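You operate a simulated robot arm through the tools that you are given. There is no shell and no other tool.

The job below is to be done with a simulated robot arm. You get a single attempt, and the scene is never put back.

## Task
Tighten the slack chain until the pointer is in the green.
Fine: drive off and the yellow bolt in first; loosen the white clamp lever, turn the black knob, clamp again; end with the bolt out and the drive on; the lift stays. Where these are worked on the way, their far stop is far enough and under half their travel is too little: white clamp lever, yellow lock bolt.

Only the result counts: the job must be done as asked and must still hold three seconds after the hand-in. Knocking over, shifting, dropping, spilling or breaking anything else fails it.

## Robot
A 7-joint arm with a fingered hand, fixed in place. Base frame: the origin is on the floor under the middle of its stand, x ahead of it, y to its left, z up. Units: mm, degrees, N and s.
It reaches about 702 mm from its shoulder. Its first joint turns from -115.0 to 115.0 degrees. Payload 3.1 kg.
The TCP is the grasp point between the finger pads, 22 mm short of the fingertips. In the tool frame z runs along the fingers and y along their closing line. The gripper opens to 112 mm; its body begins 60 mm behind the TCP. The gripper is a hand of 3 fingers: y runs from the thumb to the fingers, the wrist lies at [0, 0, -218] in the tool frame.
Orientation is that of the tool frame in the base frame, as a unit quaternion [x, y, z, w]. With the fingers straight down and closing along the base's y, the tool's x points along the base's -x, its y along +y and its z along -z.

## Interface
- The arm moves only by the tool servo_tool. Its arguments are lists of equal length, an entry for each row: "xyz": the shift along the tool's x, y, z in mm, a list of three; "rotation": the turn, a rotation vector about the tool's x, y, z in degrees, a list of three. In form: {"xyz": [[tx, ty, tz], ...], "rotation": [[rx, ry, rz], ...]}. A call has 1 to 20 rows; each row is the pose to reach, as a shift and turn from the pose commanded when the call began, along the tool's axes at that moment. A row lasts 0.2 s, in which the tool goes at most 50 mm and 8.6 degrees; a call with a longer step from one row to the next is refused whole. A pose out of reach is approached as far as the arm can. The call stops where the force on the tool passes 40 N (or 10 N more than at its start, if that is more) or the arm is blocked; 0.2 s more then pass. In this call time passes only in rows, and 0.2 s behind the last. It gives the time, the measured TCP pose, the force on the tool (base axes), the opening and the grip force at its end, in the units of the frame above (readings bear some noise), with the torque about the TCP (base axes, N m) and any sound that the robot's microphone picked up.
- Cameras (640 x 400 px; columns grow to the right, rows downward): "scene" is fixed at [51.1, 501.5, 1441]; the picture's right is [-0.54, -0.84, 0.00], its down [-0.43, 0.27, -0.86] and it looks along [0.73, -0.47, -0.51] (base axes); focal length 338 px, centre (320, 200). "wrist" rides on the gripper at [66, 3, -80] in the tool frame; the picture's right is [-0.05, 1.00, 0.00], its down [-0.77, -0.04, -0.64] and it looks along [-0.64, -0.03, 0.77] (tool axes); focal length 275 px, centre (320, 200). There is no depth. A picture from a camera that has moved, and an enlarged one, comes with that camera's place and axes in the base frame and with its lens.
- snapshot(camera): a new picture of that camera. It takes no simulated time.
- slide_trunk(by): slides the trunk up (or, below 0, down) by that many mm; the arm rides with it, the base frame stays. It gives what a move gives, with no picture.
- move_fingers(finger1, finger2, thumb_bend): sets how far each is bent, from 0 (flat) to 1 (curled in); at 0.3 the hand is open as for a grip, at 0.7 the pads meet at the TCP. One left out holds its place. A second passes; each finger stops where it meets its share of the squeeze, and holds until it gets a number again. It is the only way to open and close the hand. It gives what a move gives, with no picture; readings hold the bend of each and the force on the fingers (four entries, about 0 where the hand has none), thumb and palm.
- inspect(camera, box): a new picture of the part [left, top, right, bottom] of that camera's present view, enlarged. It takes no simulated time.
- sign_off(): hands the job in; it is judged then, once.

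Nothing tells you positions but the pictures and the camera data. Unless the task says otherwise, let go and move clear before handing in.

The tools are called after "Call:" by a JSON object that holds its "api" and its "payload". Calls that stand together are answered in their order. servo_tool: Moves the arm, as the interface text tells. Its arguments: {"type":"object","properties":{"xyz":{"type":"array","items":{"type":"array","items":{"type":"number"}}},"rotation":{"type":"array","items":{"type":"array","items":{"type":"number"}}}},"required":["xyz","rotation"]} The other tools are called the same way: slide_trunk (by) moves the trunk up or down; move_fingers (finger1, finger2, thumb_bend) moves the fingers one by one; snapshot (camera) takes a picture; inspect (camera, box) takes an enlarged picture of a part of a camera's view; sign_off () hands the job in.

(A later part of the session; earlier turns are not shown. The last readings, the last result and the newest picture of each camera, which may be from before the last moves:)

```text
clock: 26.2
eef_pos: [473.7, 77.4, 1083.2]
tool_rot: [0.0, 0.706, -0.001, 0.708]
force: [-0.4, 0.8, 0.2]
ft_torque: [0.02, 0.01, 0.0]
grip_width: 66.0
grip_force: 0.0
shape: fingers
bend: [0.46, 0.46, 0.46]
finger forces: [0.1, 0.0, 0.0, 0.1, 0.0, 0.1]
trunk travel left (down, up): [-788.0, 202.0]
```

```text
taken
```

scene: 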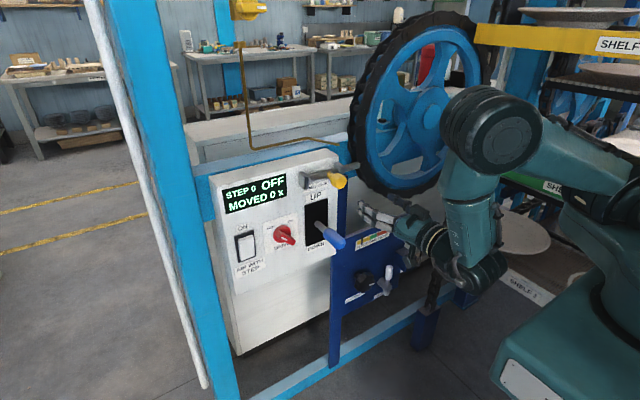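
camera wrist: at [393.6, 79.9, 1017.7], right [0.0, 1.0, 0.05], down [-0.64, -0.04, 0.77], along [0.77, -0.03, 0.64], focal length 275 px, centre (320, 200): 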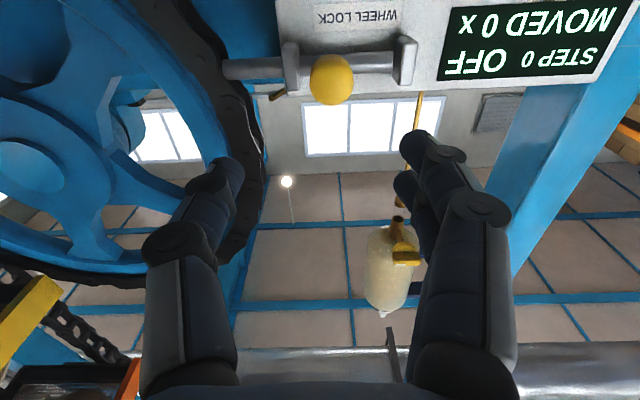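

The bolt is fully in and the drive is off. Now I'll move in front of the blue panel and lower the trunk to look at the knob and clamp lever.

Call:
{"api": "servo_tool", "payload": {"xyz": [[0, -30, 0], [0, -60, 0], [0, -90, 0], [0, -120, 0]], "rotation": [[0, 0, 0], [0, 0, 0], [0, 0, 0], [0, 0, 0]]}}

Call:
{"api": "slide_trunk", "payload": {"by": -220}}

Call:
{"api": "snapshot", "payload": {"camera": "scene"}}

Call:
{"api": "snapshot", "payload": {"camera": "wrist"}}

```text
clock: 27.2
eef_pos: [476.1, -45.6, 1084.2]
tool_rot: [0.0, 0.707, 0.001, 0.707]
force: [-0.1, 0.0, 0.2]
ft_torque: [0.0, -0.05, 0.07]
grip_width: 66.1
grip_force: 0.0
shape: fingers
bend: [0.46, 0.46, 0.46]
finger forces: [0.0, 0.0, 0.0, 0.1, 0.1, 0.1]
trunk travel left (down, up): [-788.0, 202.0]
```

```text
clock: 29.6
eef_pos: [476.6, -44.5, 864.0]
tool_rot: [0.0, 0.707, 0.0, 0.707]
force: [-0.1, -1.1, 0.9]
ft_torque: [-0.02, 0.01, 0.03]
grip_width: 65.9
grip_force: 0.0
shape: fingers
bend: [0.46, 0.46, 0.46]
finger forces: [0.0, 0.0, 0.1, 0.1, 0.1, 0.0]
trunk travel left (down, up): [-568.0, 422.0]
```

```text
taken
```

scene: 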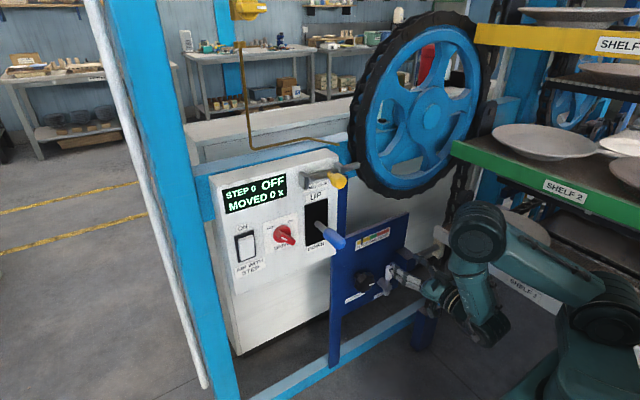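

```text
taken
camera wrist: at [395.5, -40.6, 798.6], right [0.0, 1.0, 0.05], down [-0.64, -0.04, 0.77], along [0.77, -0.03, 0.64], focal length 275 px, centre (320, 200)
```

wrist: 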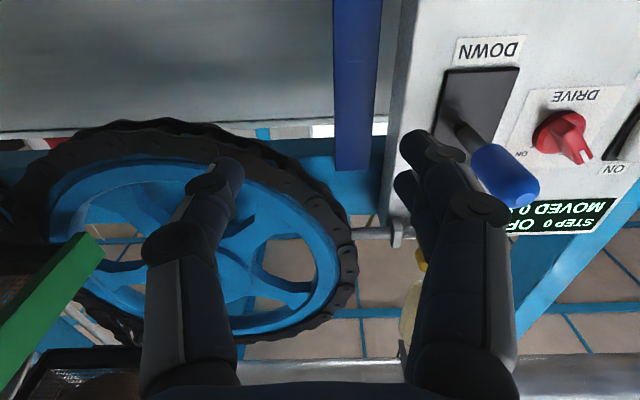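

There's clearance from the shelves, whose side face is around y = -300 to -340. I'll carry on down to the knob's height.

Call:
{"api": "slide_trunk", "payload": {"by": -220}}

Call:
{"api": "snapshot", "payload": {"camera": "scene"}}

Call:
{"api": "snapshot", "payload": {"camera": "wrist"}}

Call:
{"api": "inspect", "payload": {"camera": "scene", "box": [330, 220, 420, 310]}}

```text
clock: 31.9
eef_pos: [475.0, -44.0, 644.6]
tool_rot: [-0.001, 0.707, 0.001, 0.707]
force: [0.9, 0.1, -0.7]
ft_torque: [0.04, 0.01, -0.01]
grip_width: 66.0
grip_force: 0.1
shape: fingers
bend: [0.46, 0.46, 0.46]
finger forces: [0.0, 0.1, 0.1, 0.0, 0.1, 0.0]
trunk travel left (down, up): [-348.0, 642.0]
```

```text
taken
```

scene: 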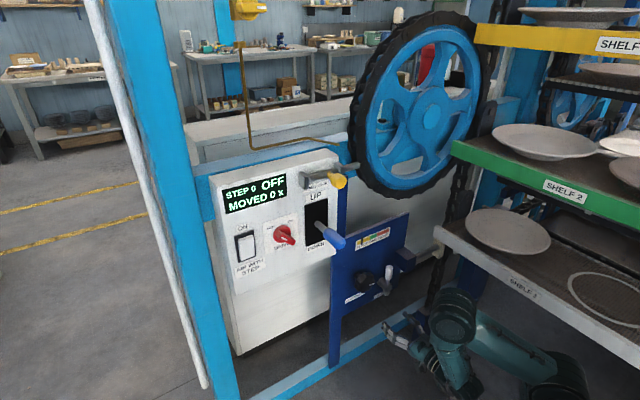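

```text
taken
camera wrist: at [395.5, -40.6, 578.6], right [0.0, 1.0, 0.05], down [-0.64, -0.04, 0.77], along [0.77, -0.03, 0.64], focal length 275 px, centre (320, 200)
```

wrist: 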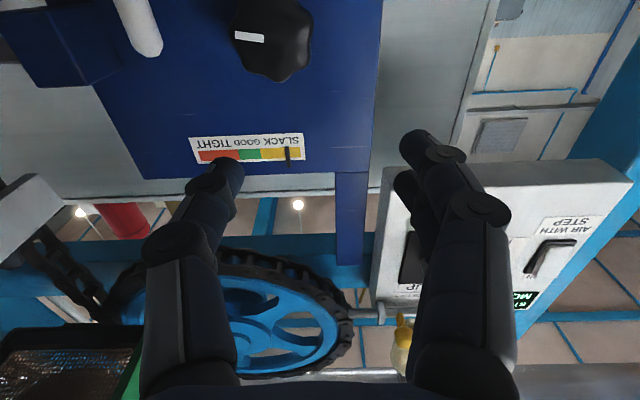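

```text
4.44 times, centred on (375, 265) of scene
camera zoom: at [51.1, 501.5, 1441.0], right [-0.54, -0.84, 0.0], down [-0.43, 0.27, -0.86], along [0.73, -0.47, -0.51], focal length 1500 px, centre (76, -89)
```

zoom: 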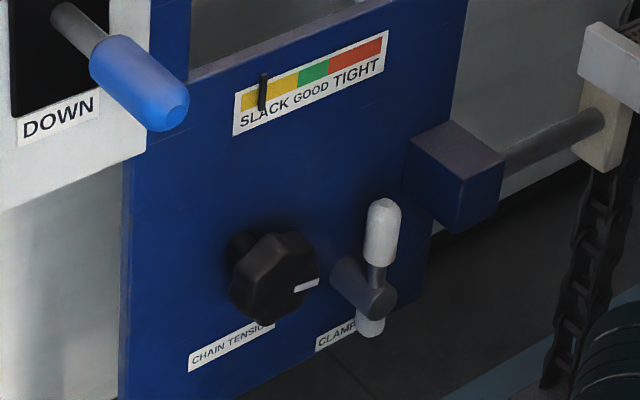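

The clamp handle is around (684, -199, 607) with its hub near z = 545, and the knob is about (669, -84, 628). I'll look closer at this area, including the blue block beside the lever.

Call:
{"api": "inspect", "payload": {"camera": "wrist", "box": [0, 0, 320, 180]}}

Call:
{"api": "inspect", "payload": {"camera": "scene", "box": [370, 250, 400, 280]}}

Call:
{"api": "inspect", "payload": {"camera": "scene", "box": [340, 250, 410, 310]}}

```text
2.00 times, centred on (160, 90) of wrist
camera zoom: at [395.5, -40.6, 578.6], right [0.0, 1.0, 0.05], down [-0.64, -0.04, 0.77], along [0.77, -0.03, 0.64], focal length 551 px, centre (640, 420)
```

zoom: 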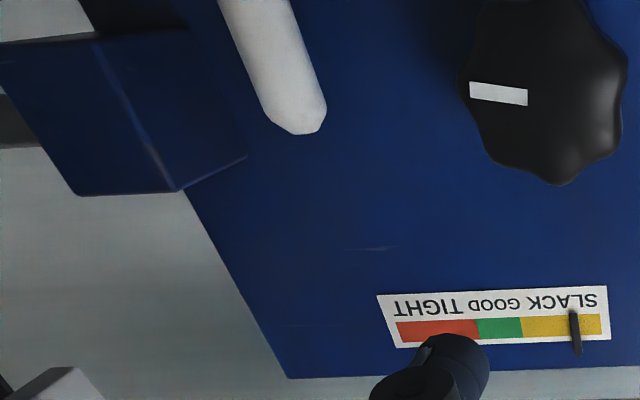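

```text
13.33 times, centred on (385, 265) of scene
camera zoom: at [51.1, 501.5, 1441.0], right [-0.54, -0.84, 0.0], down [-0.43, 0.27, -0.86], along [0.73, -0.47, -0.51], focal length 4500 px, centre (-547, -667)
```

zoom: 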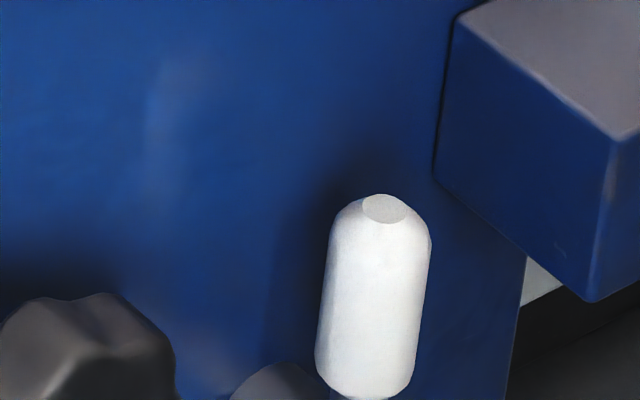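

```text
6.67 times, centred on (375, 280) of scene
camera zoom: at [51.1, 501.5, 1441.0], right [-0.54, -0.84, 0.0], down [-0.43, 0.27, -0.86], along [0.73, -0.47, -0.51], focal length 2250 px, centre (-47, -333)
```

zoom: 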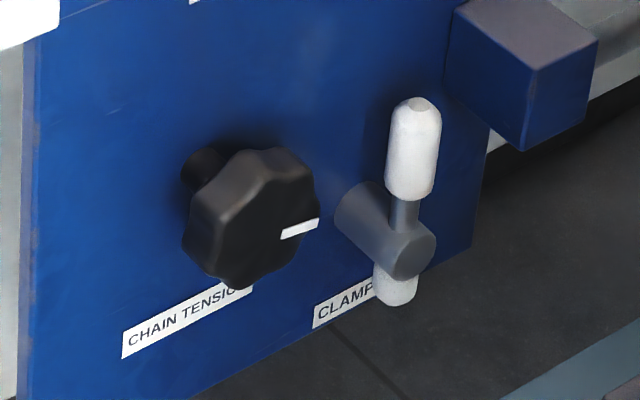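

The block beside the lever leaves the swing to the left (toward the knob) as the free direction for loosening. I'll bring the hand in front of the lever in stages, checking the clearance to the shelf.

Call:
{"api": "servo_tool", "payload": {"xyz": [[8, -30, 0], [16, -60, 0], [24, -90, 0], [32, -120, 0], [37, -155, 0]], "rotation": [[0, 0, 0], [0, 0, 0], [0, 0, 0], [0, 0, 0], [0, 0, 0]]}}

Call:
{"api": "snapshot", "payload": {"camera": "scene"}}

Call:
{"api": "snapshot", "payload": {"camera": "wrist"}}

```text
clock: 33.1
eef_pos: [461.7, -95.0, 600.1]
tool_rot: [0.0, 0.706, 0.001, 0.708]
force: [-0.9, 0.2, -0.1]
ft_torque: [-0.01, 0.02, -0.04]
grip_width: 66.0
grip_force: 0.0
shape: fingers
bend: [0.46, 0.46, 0.46]
finger forces: [0.0, 0.0, 0.0, 0.0, 0.0, 0.0]
out of reach, approached as far as the arm can: row 2, 3, 4, 5
trunk travel left (down, up): [-348.0, 642.0]
```

```text
taken
```

scene: 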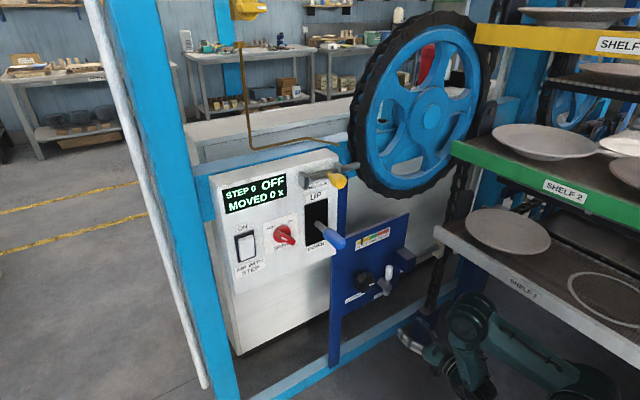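

```text
taken
camera wrist: at [382.2, -92.4, 534.3], right [0.0, 1.0, 0.05], down [-0.64, -0.04, 0.77], along [0.77, -0.03, 0.64], focal length 275 px, centre (320, 200)
```

wrist: 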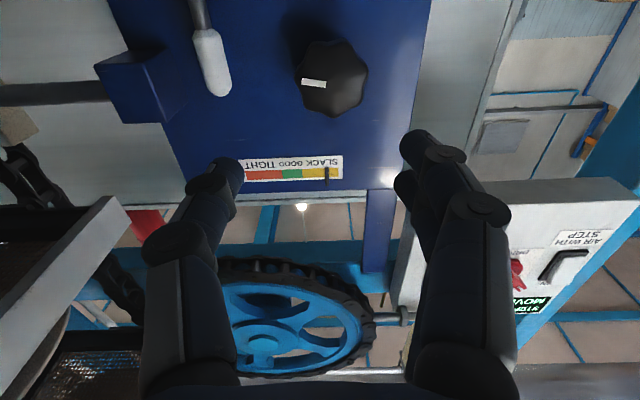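

The arm ran out of reach there, probably too folded near the body. I'll go forward a bit, where it has more room, and see where it settles.

Call:
{"api": "servo_tool", "payload": {"xyz": [[0, 0, 20], [0, 0, 40], [0, 0, 60]], "rotation": [[0, 0, 0], [0, 0, 0], [0, 0, 0]]}}

Call:
{"api": "snapshot", "payload": {"camera": "scene"}}

```text
clock: 33.9
eef_pos: [517.3, -76.9, 602.5]
tool_rot: [0.0, 0.708, -0.001, 0.706]
force: [0.1, 0.4, -0.5]
ft_torque: [-0.02, 0.02, -0.01]
grip_width: 66.2
grip_force: 0.0
shape: fingers
bend: [0.46, 0.46, 0.46]
finger forces: [0.1, 0.0, 0.0, 0.0, 0.1, 0.1]
out of reach, approached as far as the arm can: row 1, 2, 3
trunk travel left (down, up): [-348.0, 642.0]
```

```text
taken
```

scene: 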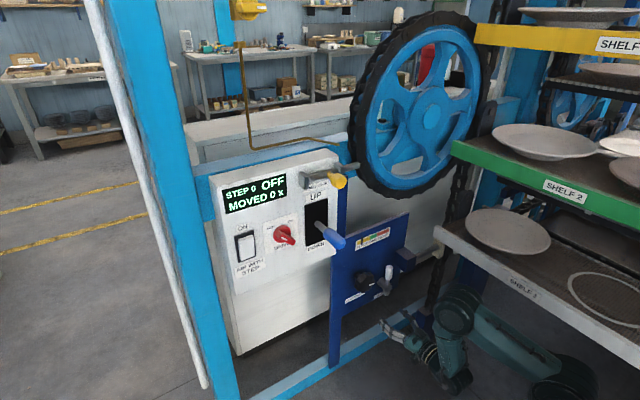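

The straight-ahead heading runs into a wrist limit at this y. I'll yaw the hand about 15° to the right so it lines up with the arm's direction toward the lever.

Call:
{"api": "servo_tool", "payload": {"xyz": [[0, 0, 0], [0, 0, 0], [0, 0, 0]], "rotation": [[5, 0, 0], [10, 0, 0], [15, 0, 0]]}}

Call:
{"api": "snapshot", "payload": {"camera": "scene"}}

Call:
{"api": "snapshot", "payload": {"camera": "wrist"}}

```text
clock: 34.7
eef_pos: [516.9, -75.7, 601.2]
tool_rot: [0.093, 0.701, -0.092, 0.701]
force: [0.2, -0.5, 0.1]
ft_torque: [0.01, 0.02, 0.01]
grip_width: 66.2
grip_force: 0.0
shape: fingers
bend: [0.46, 0.46, 0.46]
finger forces: [0.1, 0.1, 0.0, 0.0, 0.0, 0.1]
trunk travel left (down, up): [-348.0, 642.0]
```

```text
taken
```

scene: 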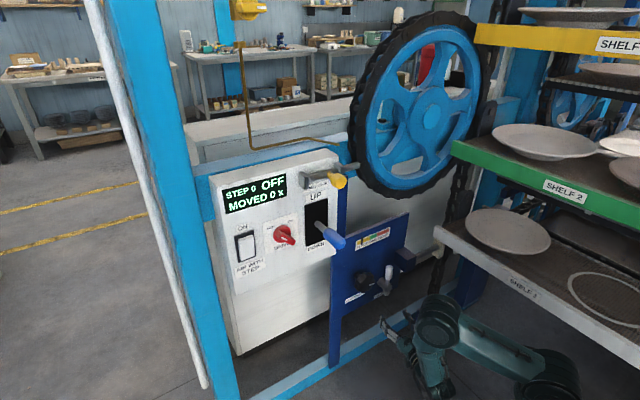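

```text
taken
camera wrist: at [440.3, -51.6, 535.7], right [0.26, 0.96, 0.05], down [-0.62, 0.13, 0.77], along [0.74, -0.23, 0.64], focal length 275 px, centre (320, 200)
```

wrist: 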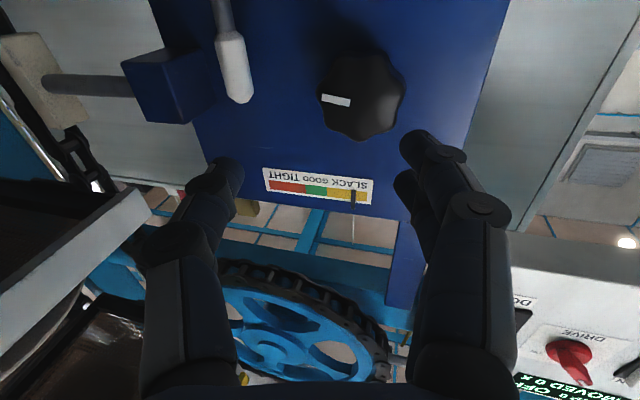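

The yaw clears the limit and the arm holds exactly where commanded. I'll approach the lever diagonally, in two stages.

Call:
{"api": "servo_tool", "payload": {"xyz": [[-1, -18, 16], [-2, -35, 32], [-3, -53, 48], [-4, -70, 63]], "rotation": [[0, 0, 0], [0, 0, 0], [0, 0, 0], [0, 0, 0]]}}

Call:
{"api": "snapshot", "payload": {"camera": "scene"}}

Call:
{"api": "snapshot", "payload": {"camera": "wrist"}}

```text
clock: 35.7
eef_pos: [560.0, -159.2, 603.9]
tool_rot: [0.092, 0.701, -0.092, 0.701]
force: [-1.0, 0.1, 0.9]
ft_torque: [0.02, -0.04, 0.02]
grip_width: 65.9
grip_force: 0.0
shape: fingers
bend: [0.46, 0.46, 0.46]
finger forces: [0.0, 0.0, 0.0, 0.1, 0.1, 0.0]
trunk travel left (down, up): [-348.0, 642.0]
```

```text
taken
```

scene: 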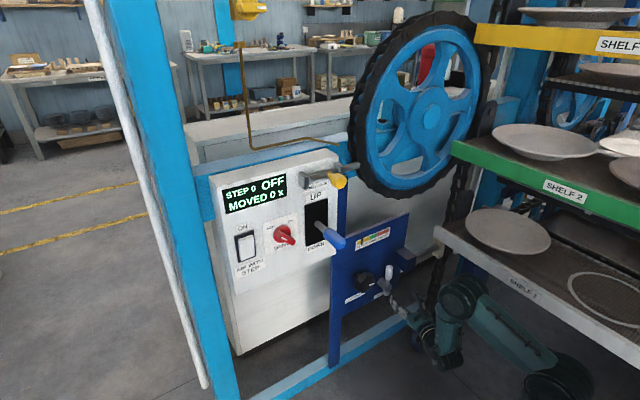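

```text
taken
camera wrist: at [483.3, -135.4, 538.1], right [0.26, 0.97, 0.05], down [-0.62, 0.13, 0.77], along [0.74, -0.23, 0.64], focal length 275 px, centre (320, 200)
```

wrist: 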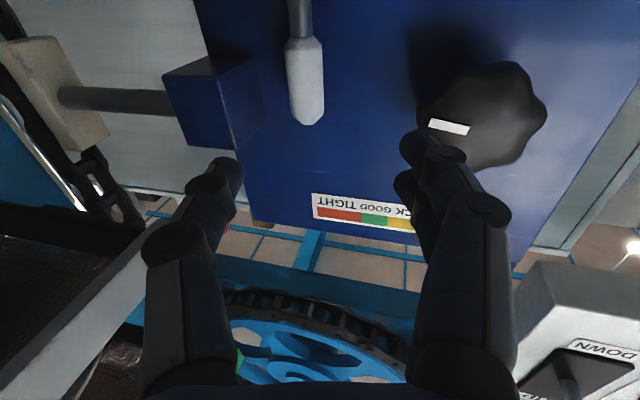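

The handle is at about (686, -204, z 574–628). I'll narrow the grip, line up, and advance halfway.

Call:
{"api": "move_fingers", "payload": {"finger1": 0.52, "finger2": 0.52, "thumb_bend": 0.52}}

Call:
{"api": "servo_tool", "payload": {"xyz": [[1, -6, 0], [2, -12, 0], [2, -12, 25], [2, -12, 50], [2, -12, 75]], "rotation": [[0, 0, 0], [0, 0, 0], [0, 0, 0], [0, 0, 0], [0, 0, 0]]}}

Call:
{"api": "snapshot", "payload": {"camera": "scene"}}

Call:
{"api": "snapshot", "payload": {"camera": "wrist"}}

```text
clock: 36.7
eef_pos: [559.4, -158.6, 603.6]
tool_rot: [0.092, 0.701, -0.092, 0.701]
force: [0.0, -0.1, 0.9]
ft_torque: [-0.01, 0.0, 0.01]
grip_width: 50.1
grip_force: 0.1
shape: fingers
bend: [0.52, 0.52, 0.52]
finger forces: [0.1, 0.0, 0.0, 0.0, 0.1, 0.1]
trunk travel left (down, up): [-348.0, 642.0]
```

```text
clock: 37.9
eef_pos: [628.2, -189.6, 602.0]
tool_rot: [0.092, 0.701, -0.092, 0.701]
force: [-0.4, 0.0, -0.6]
ft_torque: [-0.01, 0.02, -0.03]
grip_width: 49.9
grip_force: 0.1
shape: fingers
bend: [0.52, 0.52, 0.52]
finger forces: [0.0, 0.1, 0.0, 0.0, 0.0, 0.1]
trunk travel left (down, up): [-348.0, 642.0]
```

```text
taken
```

scene: 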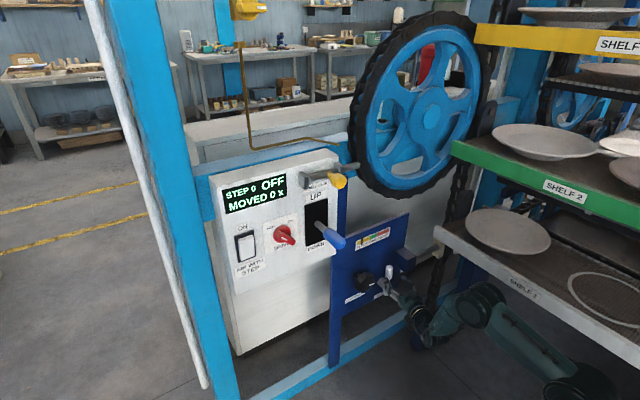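

```text
taken
camera wrist: at [552.0, -165.3, 537.2], right [0.26, 0.97, 0.05], down [-0.62, 0.13, 0.77], along [0.74, -0.23, 0.63], focal length 275 px, centre (320, 200)
```

wrist: 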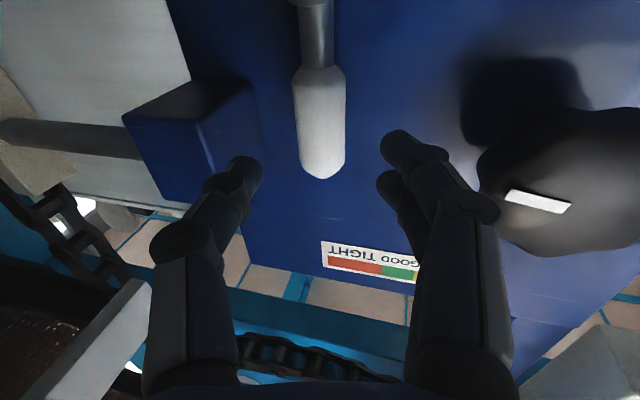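

The handle is centred between thumb and fingers. I'll advance the rest of the way.

Call:
{"api": "servo_tool", "payload": {"xyz": [[0, 0, 15], [0, 0, 30], [0, 0, 45], [0, 0, 54]], "rotation": [[0, 0, 0], [0, 0, 0], [0, 0, 0], [0, 0, 0]]}}

Call:
{"api": "snapshot", "payload": {"camera": "wrist"}}

Call:
{"api": "inspect", "payload": {"camera": "scene", "box": [330, 210, 480, 330]}}

```text
clock: 38.9
eef_pos: [680.0, -204.8, 603.8]
tool_rot: [0.092, 0.701, -0.092, 0.701]
force: [0.4, 0.1, 0.0]
ft_torque: [-0.01, 0.01, 0.04]
grip_width: 49.6
grip_force: 0.0
shape: fingers
bend: [0.52, 0.52, 0.52]
finger forces: [0.1, 0.1, 0.1, 0.1, 0.1, 0.1]
trunk travel left (down, up): [-348.0, 642.0]
```

```text
taken
camera wrist: at [604.8, -179.6, 537.6], right [0.26, 0.96, 0.05], down [-0.62, 0.13, 0.77], along [0.74, -0.23, 0.63], focal length 275 px, centre (320, 200)
```

wrist: 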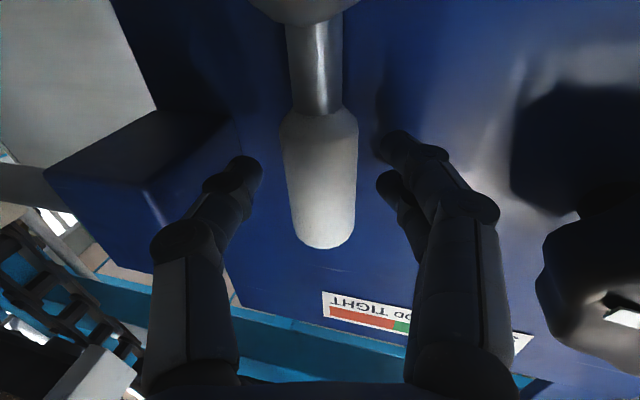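

```text
3.33 times, centred on (405, 270) of scene
camera zoom: at [51.1, 501.5, 1441.0], right [-0.54, -0.84, 0.0], down [-0.43, 0.27, -0.86], along [0.73, -0.47, -0.51], focal length 1125 px, centre (37, -33)
```

zoom: 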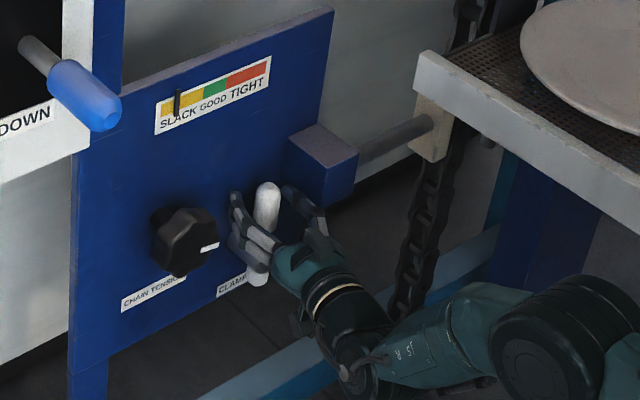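

The handle sits cleanly in the hand. I'll close on it.

Call:
{"api": "move_fingers", "payload": {"finger1": 0.66, "finger2": 0.66, "thumb_bend": 0.66}}

Call:
{"api": "snapshot", "payload": {"camera": "wrist"}}

```text
clock: 39.9
eef_pos: [680.0, -203.1, 602.4]
tool_rot: [0.092, 0.701, -0.091, 0.701]
force: [2.1, -0.5, 1.4]
ft_torque: [-0.01, -0.01, 0.01]
grip_width: 17.8
grip_force: 2.6
shape: fingers
bend: [0.63, 0.64, 0.65]
finger forces: [1.6, 1.6, 0.0, 0.1, 2.4, 0.0]
trunk travel left (down, up): [-348.0, 642.0]
```

```text
taken
camera wrist: at [604.9, -179.5, 537.6], right [0.26, 0.97, 0.05], down [-0.62, 0.13, 0.77], along [0.74, -0.23, 0.64], focal length 275 px, centre (320, 200)
```

wrist: 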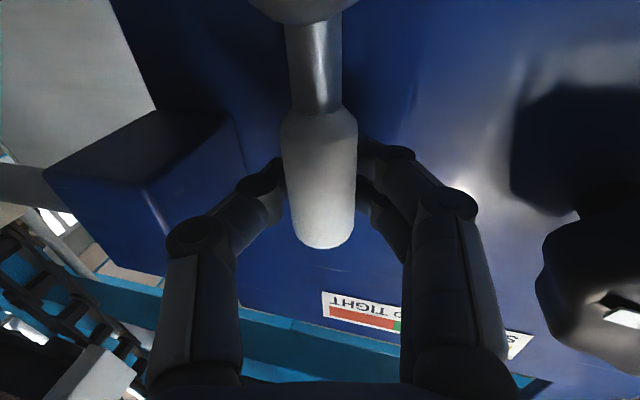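

Grip is good. I'll try a small arc first, with the top of the lever going left (CCW), to see whether it moves that way.

Call:
{"api": "servo_tool", "payload": {"xyz": [[0.08, 2.9, -0.8], [0.3, 5.9, -1.6], [0.7, 8.8, -2.3], [1.27, 11.6, -3.1]], "rotation": [[0, -0.78, -2.9], [0, -1.55, -5.8], [0, -2.33, -8.7], [0, -3.1, -11.6]]}}

Call:
{"api": "snapshot", "payload": {"camera": "wrist"}}

Call:
{"api": "inspect", "payload": {"camera": "scene", "box": [330, 210, 480, 330]}}

```text
clock: 40.9
eef_pos: [679.5, -192.0, 601.4]
tool_rot: [0.018, 0.688, -0.164, 0.707]
force: [4.0, -0.2, 1.1]
ft_torque: [0.0, -0.06, 0.03]
grip_width: 18.8
grip_force: 3.4
shape: fingers
bend: [0.63, 0.64, 0.64]
finger forces: [2.3, 1.6, 0.0, 0.1, 2.8, 0.0]
trunk travel left (down, up): [-348.0, 642.0]
```

```text
taken
camera wrist: at [604.4, -182.0, 532.5], right [0.26, 0.95, -0.16], down [-0.62, 0.29, 0.73], along [0.74, -0.09, 0.67], focal length 275 px, centre (320, 200)
```

wrist: 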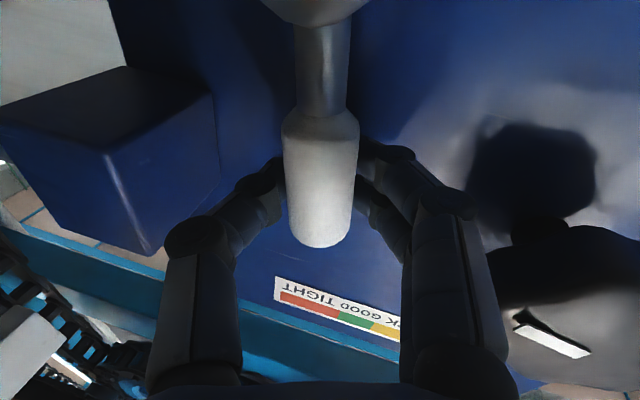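

```text
3.33 times, centred on (405, 270) of scene
camera zoom: at [51.1, 501.5, 1441.0], right [-0.54, -0.84, 0.0], down [-0.43, 0.27, -0.86], along [0.73, -0.47, -0.51], focal length 1125 px, centre (37, -33)
```

zoom: 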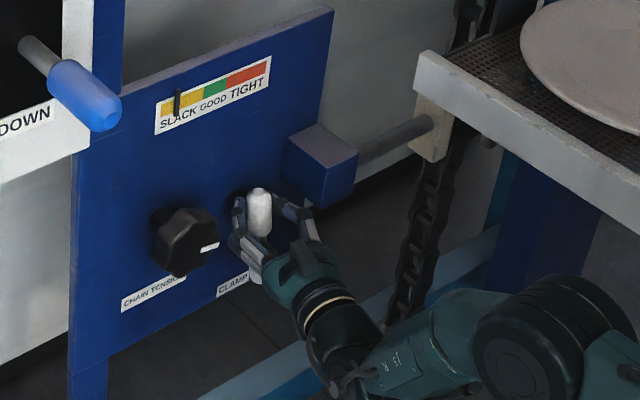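

The lever moves left easily, so that's the loosening direction. I'll continue along the arc to about 45°.

Call:
{"api": "servo_tool", "payload": {"xyz": [[0.3, 5.9, -1.6], [1.3, 11.65, -3.1], [2.8, 17.3, -4.6], [5.0, 22.8, -6.1], [7.8, 28, -7.5], [9.4, 30.5, -8.2]], "rotation": [[0, -1.55, -5.8], [0, -3.11, -11.6], [0, -4.66, -17.4], [0, -6.2, -23.2], [0, -7.8, -29], [0, -8.5, -31.9]]}}

Call:
{"api": "snapshot", "payload": {"camera": "wrist"}}

Call:
{"api": "inspect", "payload": {"camera": "scene", "box": [330, 210, 480, 330]}}

```text
clock: 42.3
eef_pos: [681.5, -162.6, 587.1]
tool_rot: [-0.184, 0.612, -0.355, 0.682]
force: [3.5, 1.9, 3.5]
ft_torque: [0.03, -0.08, 0.08]
grip_width: 19.5
grip_force: 3.3
shape: fingers
bend: [0.63, 0.64, 0.64]
finger forces: [2.9, 1.2, 0.0, 0.0, 3.2, 0.1]
trunk travel left (down, up): [-348.0, 642.0]
```

```text
taken
camera wrist: at [604.3, -192.9, 523.2], right [0.26, 0.71, -0.65], down [-0.62, 0.64, 0.45], along [0.74, 0.29, 0.61], focal length 275 px, centre (320, 200)
```

wrist: 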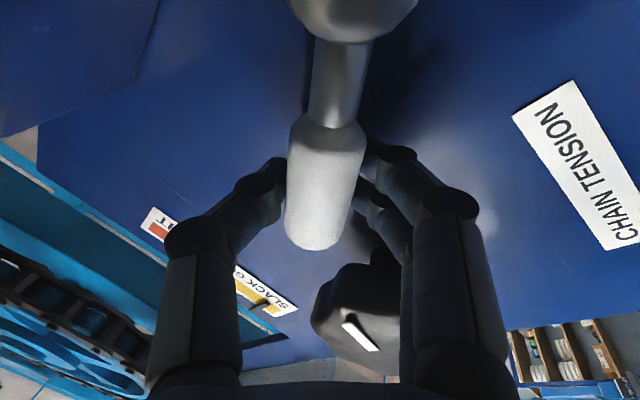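

```text
3.33 times, centred on (405, 270) of scene
camera zoom: at [51.1, 501.5, 1441.0], right [-0.54, -0.84, 0.0], down [-0.43, 0.27, -0.86], along [0.73, -0.47, -0.51], focal length 1125 px, centre (37, -33)
```

zoom: 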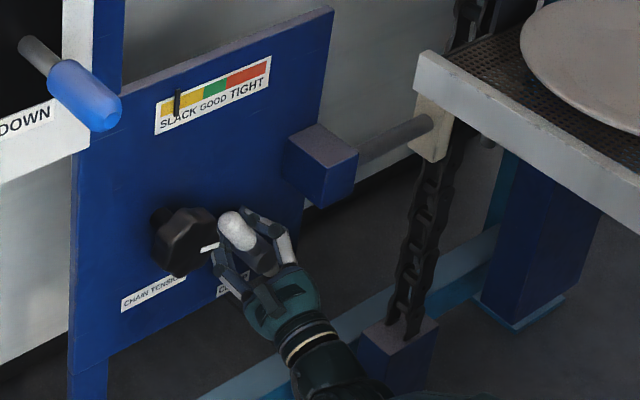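

It's at about 45° with low forces and no contact with the knob. I'll continue toward the far stop.

Call:
{"api": "servo_tool", "payload": {"xyz": [[0.3, 5.9, -1.6], [1.3, 11.65, -3.1], [2.8, 17.3, -4.6], [5.0, 22.8, -6.1]], "rotation": [[0, -1.55, -5.8], [0, -3.11, -11.6], [0, -4.66, -17.4], [0, -6.2, -23.2]]}}

Call:
{"api": "snapshot", "payload": {"camera": "wrist"}}

Call:
{"api": "inspect", "payload": {"camera": "scene", "box": [330, 210, 480, 330]}}

```text
clock: 43.3
eef_pos: [637.9, -123.3, 574.8]
tool_rot: [-0.308, 0.536, -0.467, 0.632]
force: [0.1, -0.4, -0.3]
ft_torque: [0.01, 0.0, -0.02]
grip_width: 12.1
grip_force: 0.1
shape: fingers
bend: [0.66, 0.66, 0.66]
finger forces: [0.1, 0.0, 0.0, 0.1, 0.0, 0.1]
out of reach, approached as far as the arm can: row 2, 3, 4
trunk travel left (down, up): [-348.0, 642.0]
```

```text
taken
camera wrist: at [561.6, -173.3, 528.6], right [0.26, 0.42, -0.87], down [-0.62, 0.77, 0.18], along [0.74, 0.49, 0.46], focal length 275 px, centre (320, 200)
```

wrist: 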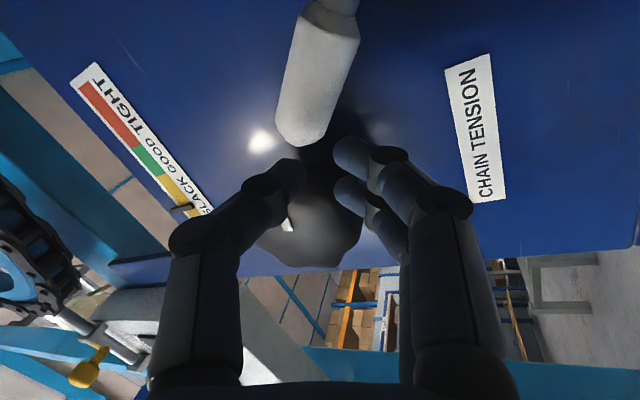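

```text
3.33 times, centred on (405, 270) of scene
camera zoom: at [51.1, 501.5, 1441.0], right [-0.54, -0.84, 0.0], down [-0.43, 0.27, -0.86], along [0.73, -0.47, -0.51], focal length 1125 px, centre (37, -33)
```

zoom: 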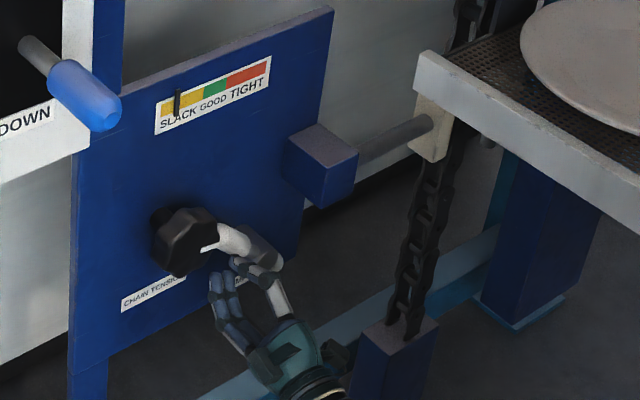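

The roll limit was hit and the hand slipped off the lever, though nothing is being touched. I'll back out straight and look at where the lever and knob are.

Call:
{"api": "servo_tool", "payload": {"xyz": [[0, 0, -20], [0, 0, -45], [0, 0, -70]], "rotation": [[0, 0, 0], [0, 0, 0], [0, 0, 0]]}}

Call:
{"api": "snapshot", "payload": {"camera": "wrist"}}

Call:
{"api": "inspect", "payload": {"camera": "scene", "box": [340, 230, 420, 310]}}

Call:
{"api": "snapshot", "payload": {"camera": "scene"}}

```text
clock: 44.3
eef_pos: [615.7, -117.4, 595.8]
tool_rot: [-0.292, 0.508, -0.49, 0.645]
force: [0.4, -0.7, 0.5]
ft_torque: [0.02, 0.0, -0.03]
grip_width: 11.7
grip_force: 0.0
shape: fingers
bend: [0.66, 0.66, 0.66]
finger forces: [0.0, 0.1, 0.0, 0.0, 0.0, 0.0]
out of reach, approached as far as the arm can: row 1, 2, 3
trunk travel left (down, up): [-348.0, 642.0]
stopped in row 3: the arm was blocked; the commanded pose is now the measured one
```

```text
taken
camera wrist: at [541.3, -168.3, 543.5], right [0.34, 0.39, -0.86], down [-0.61, 0.78, 0.11], along [0.71, 0.49, 0.5], focal length 275 px, centre (320, 200)
```

wrist: 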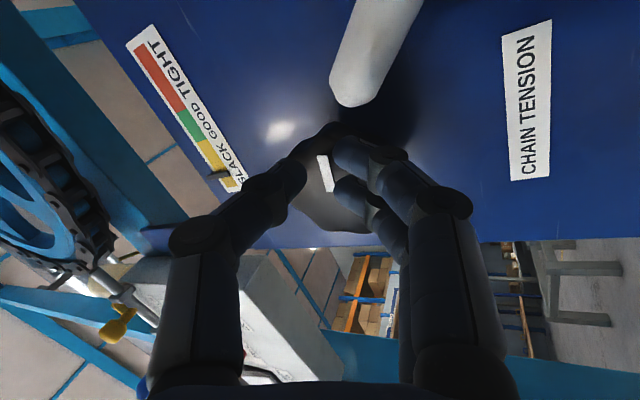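

```text
5.00 times, centred on (380, 270) of scene
camera zoom: at [51.1, 501.5, 1441.0], right [-0.54, -0.84, 0.0], down [-0.43, 0.27, -0.86], along [0.73, -0.47, -0.51], focal length 1687 px, centre (20, -150)
```

zoom: 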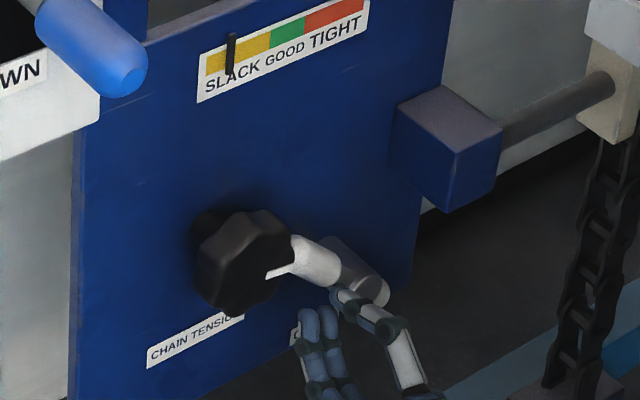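

```text
taken
```

scene: 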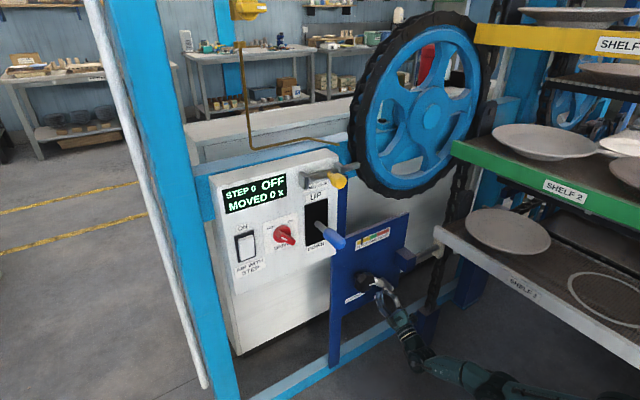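

The arm folded into an awkward elbow-low posture at its joint limits. I'll unwind the roll in small steps while easing back from the panel, then check the posture.

Call:
{"api": "servo_tool", "payload": {"xyz": [[0, 0, -4], [0, 0, -8], [0, 0, -12], [0, 0, -16]], "rotation": [[0, 0, 6], [0, 0, 12], [0, 0, 18], [0, 0, 24]]}}

Call:
{"api": "snapshot", "payload": {"camera": "scene"}}

Call:
{"api": "snapshot", "payload": {"camera": "wrist"}}

```text
clock: 45.5
eef_pos: [615.2, -124.0, 610.8]
tool_rot: [-0.167, 0.545, -0.351, 0.743]
force: [-0.3, 0.0, 0.5]
ft_torque: [0.0, 0.01, -0.01]
grip_width: 12.0
grip_force: 0.0
shape: fingers
bend: [0.66, 0.66, 0.66]
finger forces: [0.1, 0.0, 0.1, 0.1, 0.0, 0.1]
trunk travel left (down, up): [-348.0, 642.0]
stopped in row 4: the arm was blocked; the commanded pose is now the measured one
```

```text
taken
```

scene: 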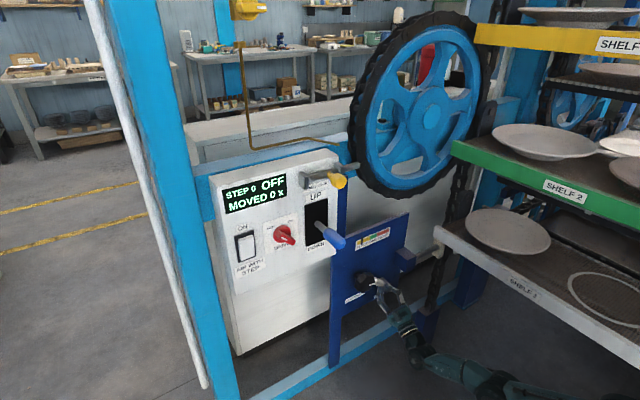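

```text
taken
camera wrist: at [551.5, -156.7, 536.7], right [0.33, 0.73, -0.6], down [-0.72, 0.6, 0.33], along [0.6, 0.32, 0.73], focal length 275 px, centre (320, 200)
```

wrist: 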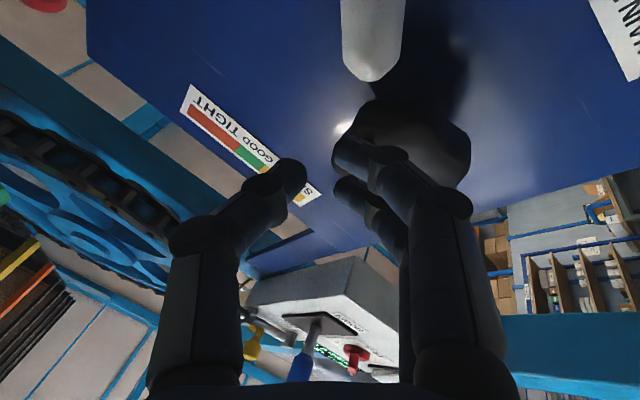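

The elbow is low and the arm drifted up slightly, with no contact force. I'll pull back gently from the panel in translation only and see how it responds.

Call:
{"api": "servo_tool", "payload": {"xyz": [[-0.8, -1.7, -4.6], [-1.6, -3.4, -9.3], [-2.4, -5.1, -13.9], [-3.2, -6.8, -18.5]], "rotation": [[0, 0, 0], [0, 0, 0], [0, 0, 0], [0, 0, 0]]}}

Call:
{"api": "snapshot", "payload": {"camera": "scene"}}

```text
clock: 46.5
eef_pos: [611.1, -127.7, 622.4]
tool_rot: [-0.158, 0.536, -0.358, 0.748]
force: [0.7, -1.0, -0.3]
ft_torque: [-0.02, 0.01, -0.02]
grip_width: 12.0
grip_force: 0.1
shape: fingers
bend: [0.66, 0.66, 0.66]
finger forces: [0.0, 0.0, 0.1, 0.1, 0.0, 0.0]
out of reach, approached as far as the arm can: row 2, 3, 4
trunk travel left (down, up): [-348.0, 642.0]
```

```text
taken
```

scene: 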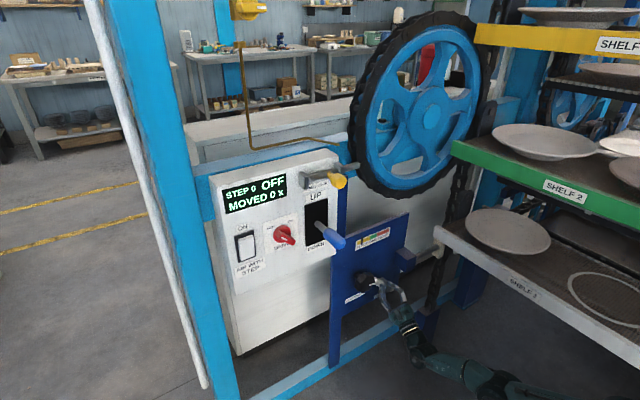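

The arm appears stretched in this posture. I'll zoom in on the arm to work out where its elbow is.

Call:
{"api": "inspect", "payload": {"camera": "scene", "box": [360, 250, 640, 400]}}

Call:
{"api": "snapshot", "payload": {"camera": "wrist"}}

```text
2.29 times, centred on (500, 325) of scene
camera zoom: at [51.1, 501.5, 1441.0], right [-0.54, -0.84, 0.0], down [-0.43, 0.27, -0.86], along [0.73, -0.47, -0.51], focal length 771 px, centre (-91, -86)
```

zoom: 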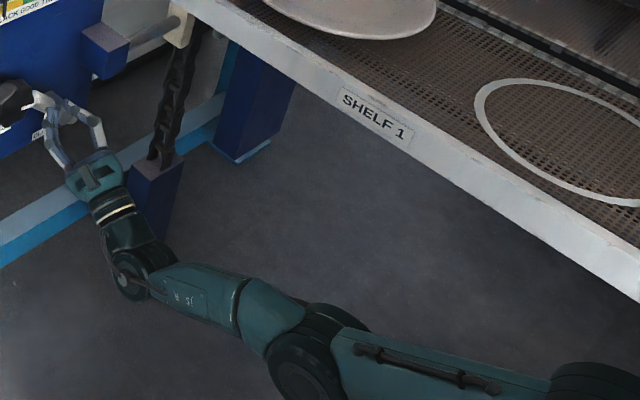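

```text
taken
camera wrist: at [549.8, -160.6, 545.2], right [0.36, 0.73, -0.59], down [-0.72, 0.61, 0.32], along [0.59, 0.31, 0.75], focal length 275 px, centre (320, 200)
```

wrist: 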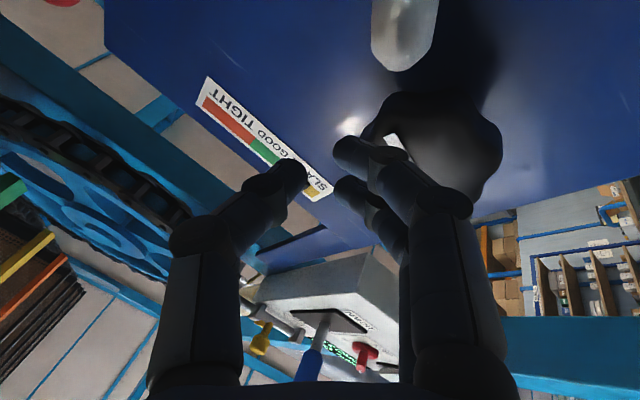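

The wrist has been working near its lower limit relative to the shoulder. I'll lower the trunk 100 mm so the arm can reach the same spots from a more comfortable, higher relative pose.

Call:
{"api": "slide_trunk", "payload": {"by": -100}}

Call:
{"api": "inspect", "payload": {"camera": "scene", "box": [330, 230, 500, 400]}}

Call:
{"api": "snapshot", "payload": {"camera": "wrist"}}

```text
clock: 47.8
eef_pos: [612.3, -127.4, 525.4]
tool_rot: [-0.158, 0.534, -0.358, 0.749]
force: [0.3, -0.3, -0.6]
ft_torque: [-0.03, -0.01, -0.01]
grip_width: 12.0
grip_force: 0.1
shape: fingers
bend: [0.66, 0.66, 0.66]
finger forces: [0.0, 0.0, 0.0, 0.1, 0.0, 0.0]
trunk travel left (down, up): [-248.0, 742.0]
```

```text
2.35 times, centred on (415, 315) of scene
camera zoom: at [51.1, 501.5, 1441.0], right [-0.54, -0.84, 0.0], down [-0.43, 0.27, -0.86], along [0.73, -0.47, -0.51], focal length 794 px, centre (96, -71)
```

zoom: 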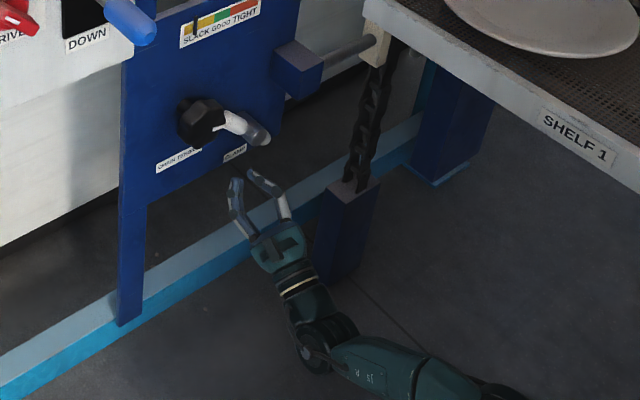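

```text
taken
camera wrist: at [550.5, -159.1, 447.9], right [0.36, 0.73, -0.59], down [-0.73, 0.61, 0.31], along [0.58, 0.31, 0.75], focal length 275 px, centre (320, 200)
```

wrist: 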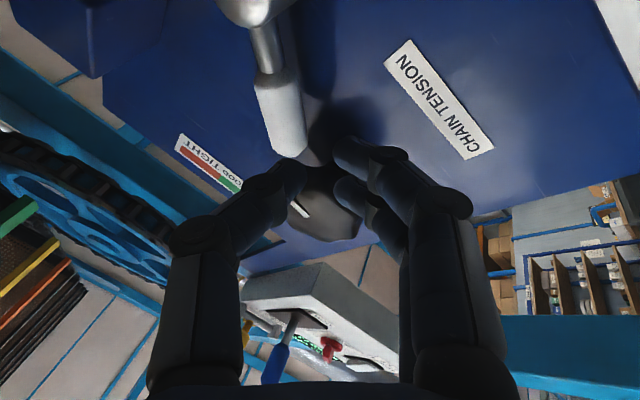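

The hand is clear below the knob. I'll level and un-roll it while pulling back and up to recover a normal posture.

Call:
{"api": "servo_tool", "payload": {"xyz": [[-9.4, -6.5, -5], [-18.8, -12.9, -10], [-28.2, -19.4, -15], [-37.5, -25.9, -19.9], [-46.9, -32.4, -24.9], [-56.3, -38.8, -29.9], [-65.7, -45.3, -34.9]], "rotation": [[-2.4, 2.6, 6.2], [-4.8, 5.1, 12.3], [-7.2, 7.7, 18.5], [-9.6, 10.3, 24.7], [-12, 12.9, 30.9], [-14.4, 15.4, 37], [-16.8, 18, 43.2]]}}

Call:
{"api": "snapshot", "payload": {"camera": "scene"}}

Call:
{"api": "snapshot", "payload": {"camera": "wrist"}}

```text
clock: 49.2
eef_pos: [643.1, -58.1, 492.2]
tool_rot: [0.017, 0.708, -0.111, 0.697]
force: [0.3, 0.2, 0.4]
ft_torque: [0.05, 0.02, -0.02]
grip_width: 11.7
grip_force: 0.1
shape: fingers
bend: [0.66, 0.66, 0.66]
finger forces: [0.1, 0.0, 0.0, 0.1, 0.0, 0.0]
out of reach, approached as far as the arm can: row 1, 2, 3, 4, 5, 6, 7
trunk travel left (down, up): [-248.0, 742.0]
stopped in row 7: the arm was blocked; the commanded pose is now the measured one
```

```text
taken
```

scene: 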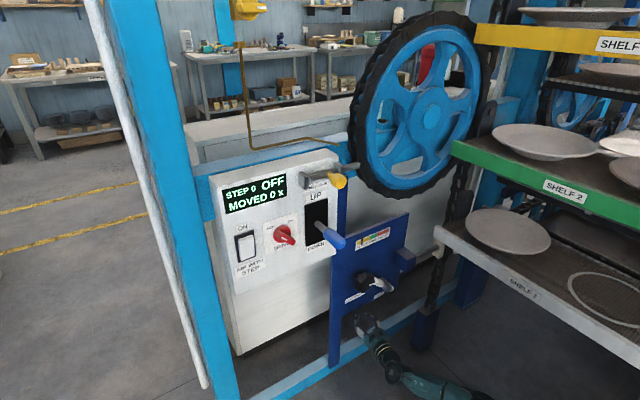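

```text
taken
camera wrist: at [562.4, -48.7, 426.7], right [0.18, 0.98, -0.09], down [-0.61, 0.18, 0.77], along [0.77, -0.09, 0.63], focal length 275 px, centre (320, 200)
```

wrist: 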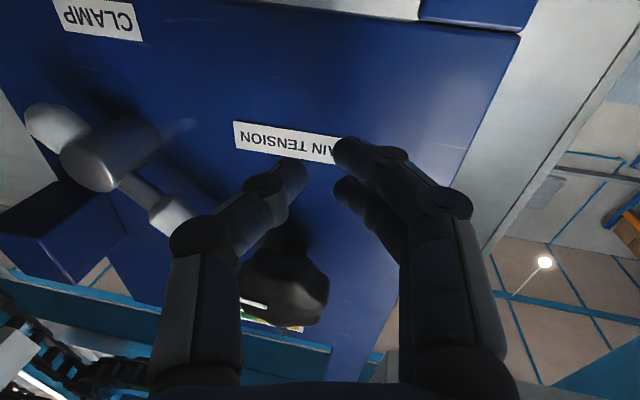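

The arm seems stuck near a stretched posture. I'll look at it closely.

Call:
{"api": "inspect", "payload": {"camera": "scene", "box": [330, 280, 640, 400]}}

Call:
{"api": "inspect", "payload": {"camera": "scene", "box": [340, 240, 410, 310]}}

```text
2.06 times, centred on (485, 340) of scene
camera zoom: at [51.1, 501.5, 1441.0], right [-0.54, -0.84, 0.0], down [-0.43, 0.27, -0.86], along [0.73, -0.47, -0.51], focal length 697 px, centre (-21, -89)
```

zoom: 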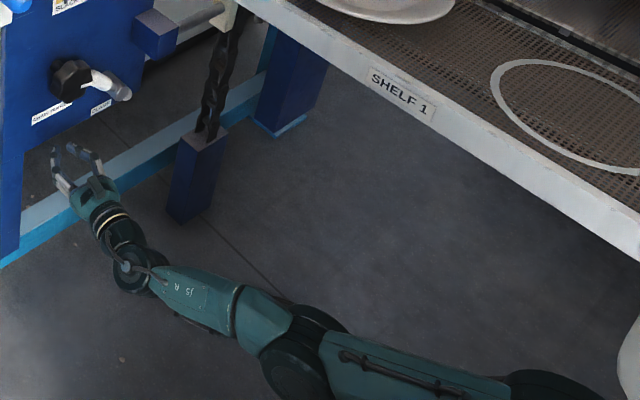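

```text
5.71 times, centred on (375, 275) of scene
camera zoom: at [51.1, 501.5, 1441.0], right [-0.54, -0.84, 0.0], down [-0.43, 0.27, -0.86], along [0.73, -0.47, -0.51], focal length 1928 px, centre (6, -229)
```

zoom: 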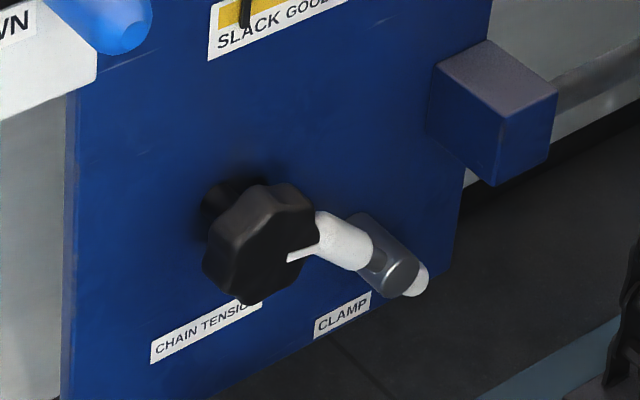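

I need to understand the arm's posture before moving again. I'll zoom on the right-hand side where the upper arm and body are.

Call:
{"api": "inspect", "payload": {"camera": "scene", "box": [440, 300, 640, 400]}}

Call:
{"api": "inspect", "payload": {"camera": "scene", "box": [340, 300, 480, 400]}}

```text
3.20 times, centred on (540, 350) of scene
camera zoom: at [51.1, 501.5, 1441.0], right [-0.54, -0.84, 0.0], down [-0.43, 0.27, -0.86], along [0.73, -0.47, -0.51], focal length 1080 px, centre (-384, -280)
```

zoom: 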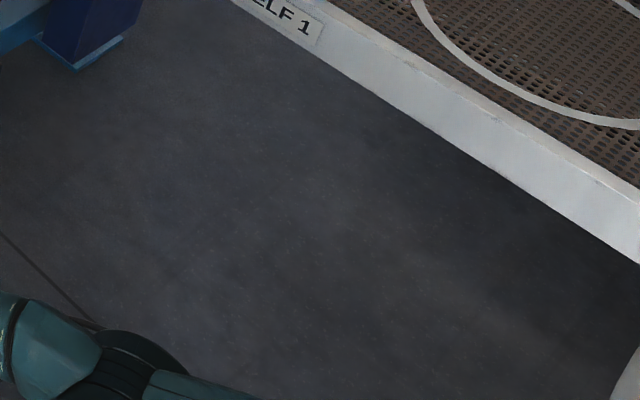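

```text
4.00 times, centred on (410, 350) of scene
camera zoom: at [51.1, 501.5, 1441.0], right [-0.54, -0.84, 0.0], down [-0.43, 0.27, -0.86], along [0.73, -0.47, -0.51], focal length 1350 px, centre (-40, -400)
```

zoom: 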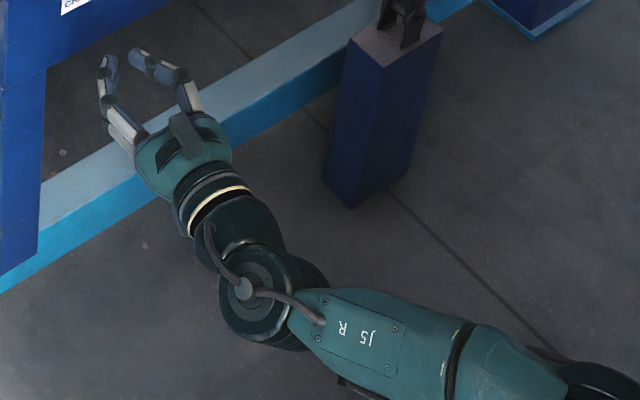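

I'll try a small pure translation back and up to see how the arm responds from here.

Call:
{"api": "servo_tool", "payload": {"xyz": [[-7, -2.3, -7.4], [-14, -4.7, -14.8], [-21, -7, -22.2], [-28.9, -9.4, -29.6]], "rotation": [[0, 0, 0], [0, 0, 0], [0, 0, 0], [0, 0, 0]]}}

Call:
{"api": "inspect", "payload": {"camera": "scene", "box": [330, 230, 640, 400]}}

```text
clock: 50.2
eef_pos: [612.0, -54.3, 522.2]
tool_rot: [0.017, 0.707, -0.105, 0.699]
force: [-0.4, 0.2, 0.2]
ft_torque: [0.03, -0.01, -0.02]
grip_width: 11.7
grip_force: 0.1
shape: fingers
bend: [0.66, 0.66, 0.66]
finger forces: [0.0, 0.1, 0.0, 0.0, 0.0, 0.1]
out of reach, approached as far as the arm can: row 1, 2, 3
trunk travel left (down, up): [-248.0, 742.0]
```

```text
2.06 times, centred on (485, 315) of scene
camera zoom: at [51.1, 501.5, 1441.0], right [-0.54, -0.84, 0.0], down [-0.43, 0.27, -0.86], along [0.73, -0.47, -0.51], focal length 697 px, centre (-21, -37)
```

zoom: 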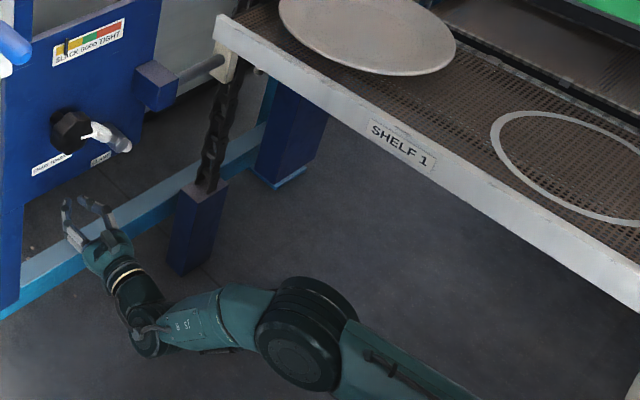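

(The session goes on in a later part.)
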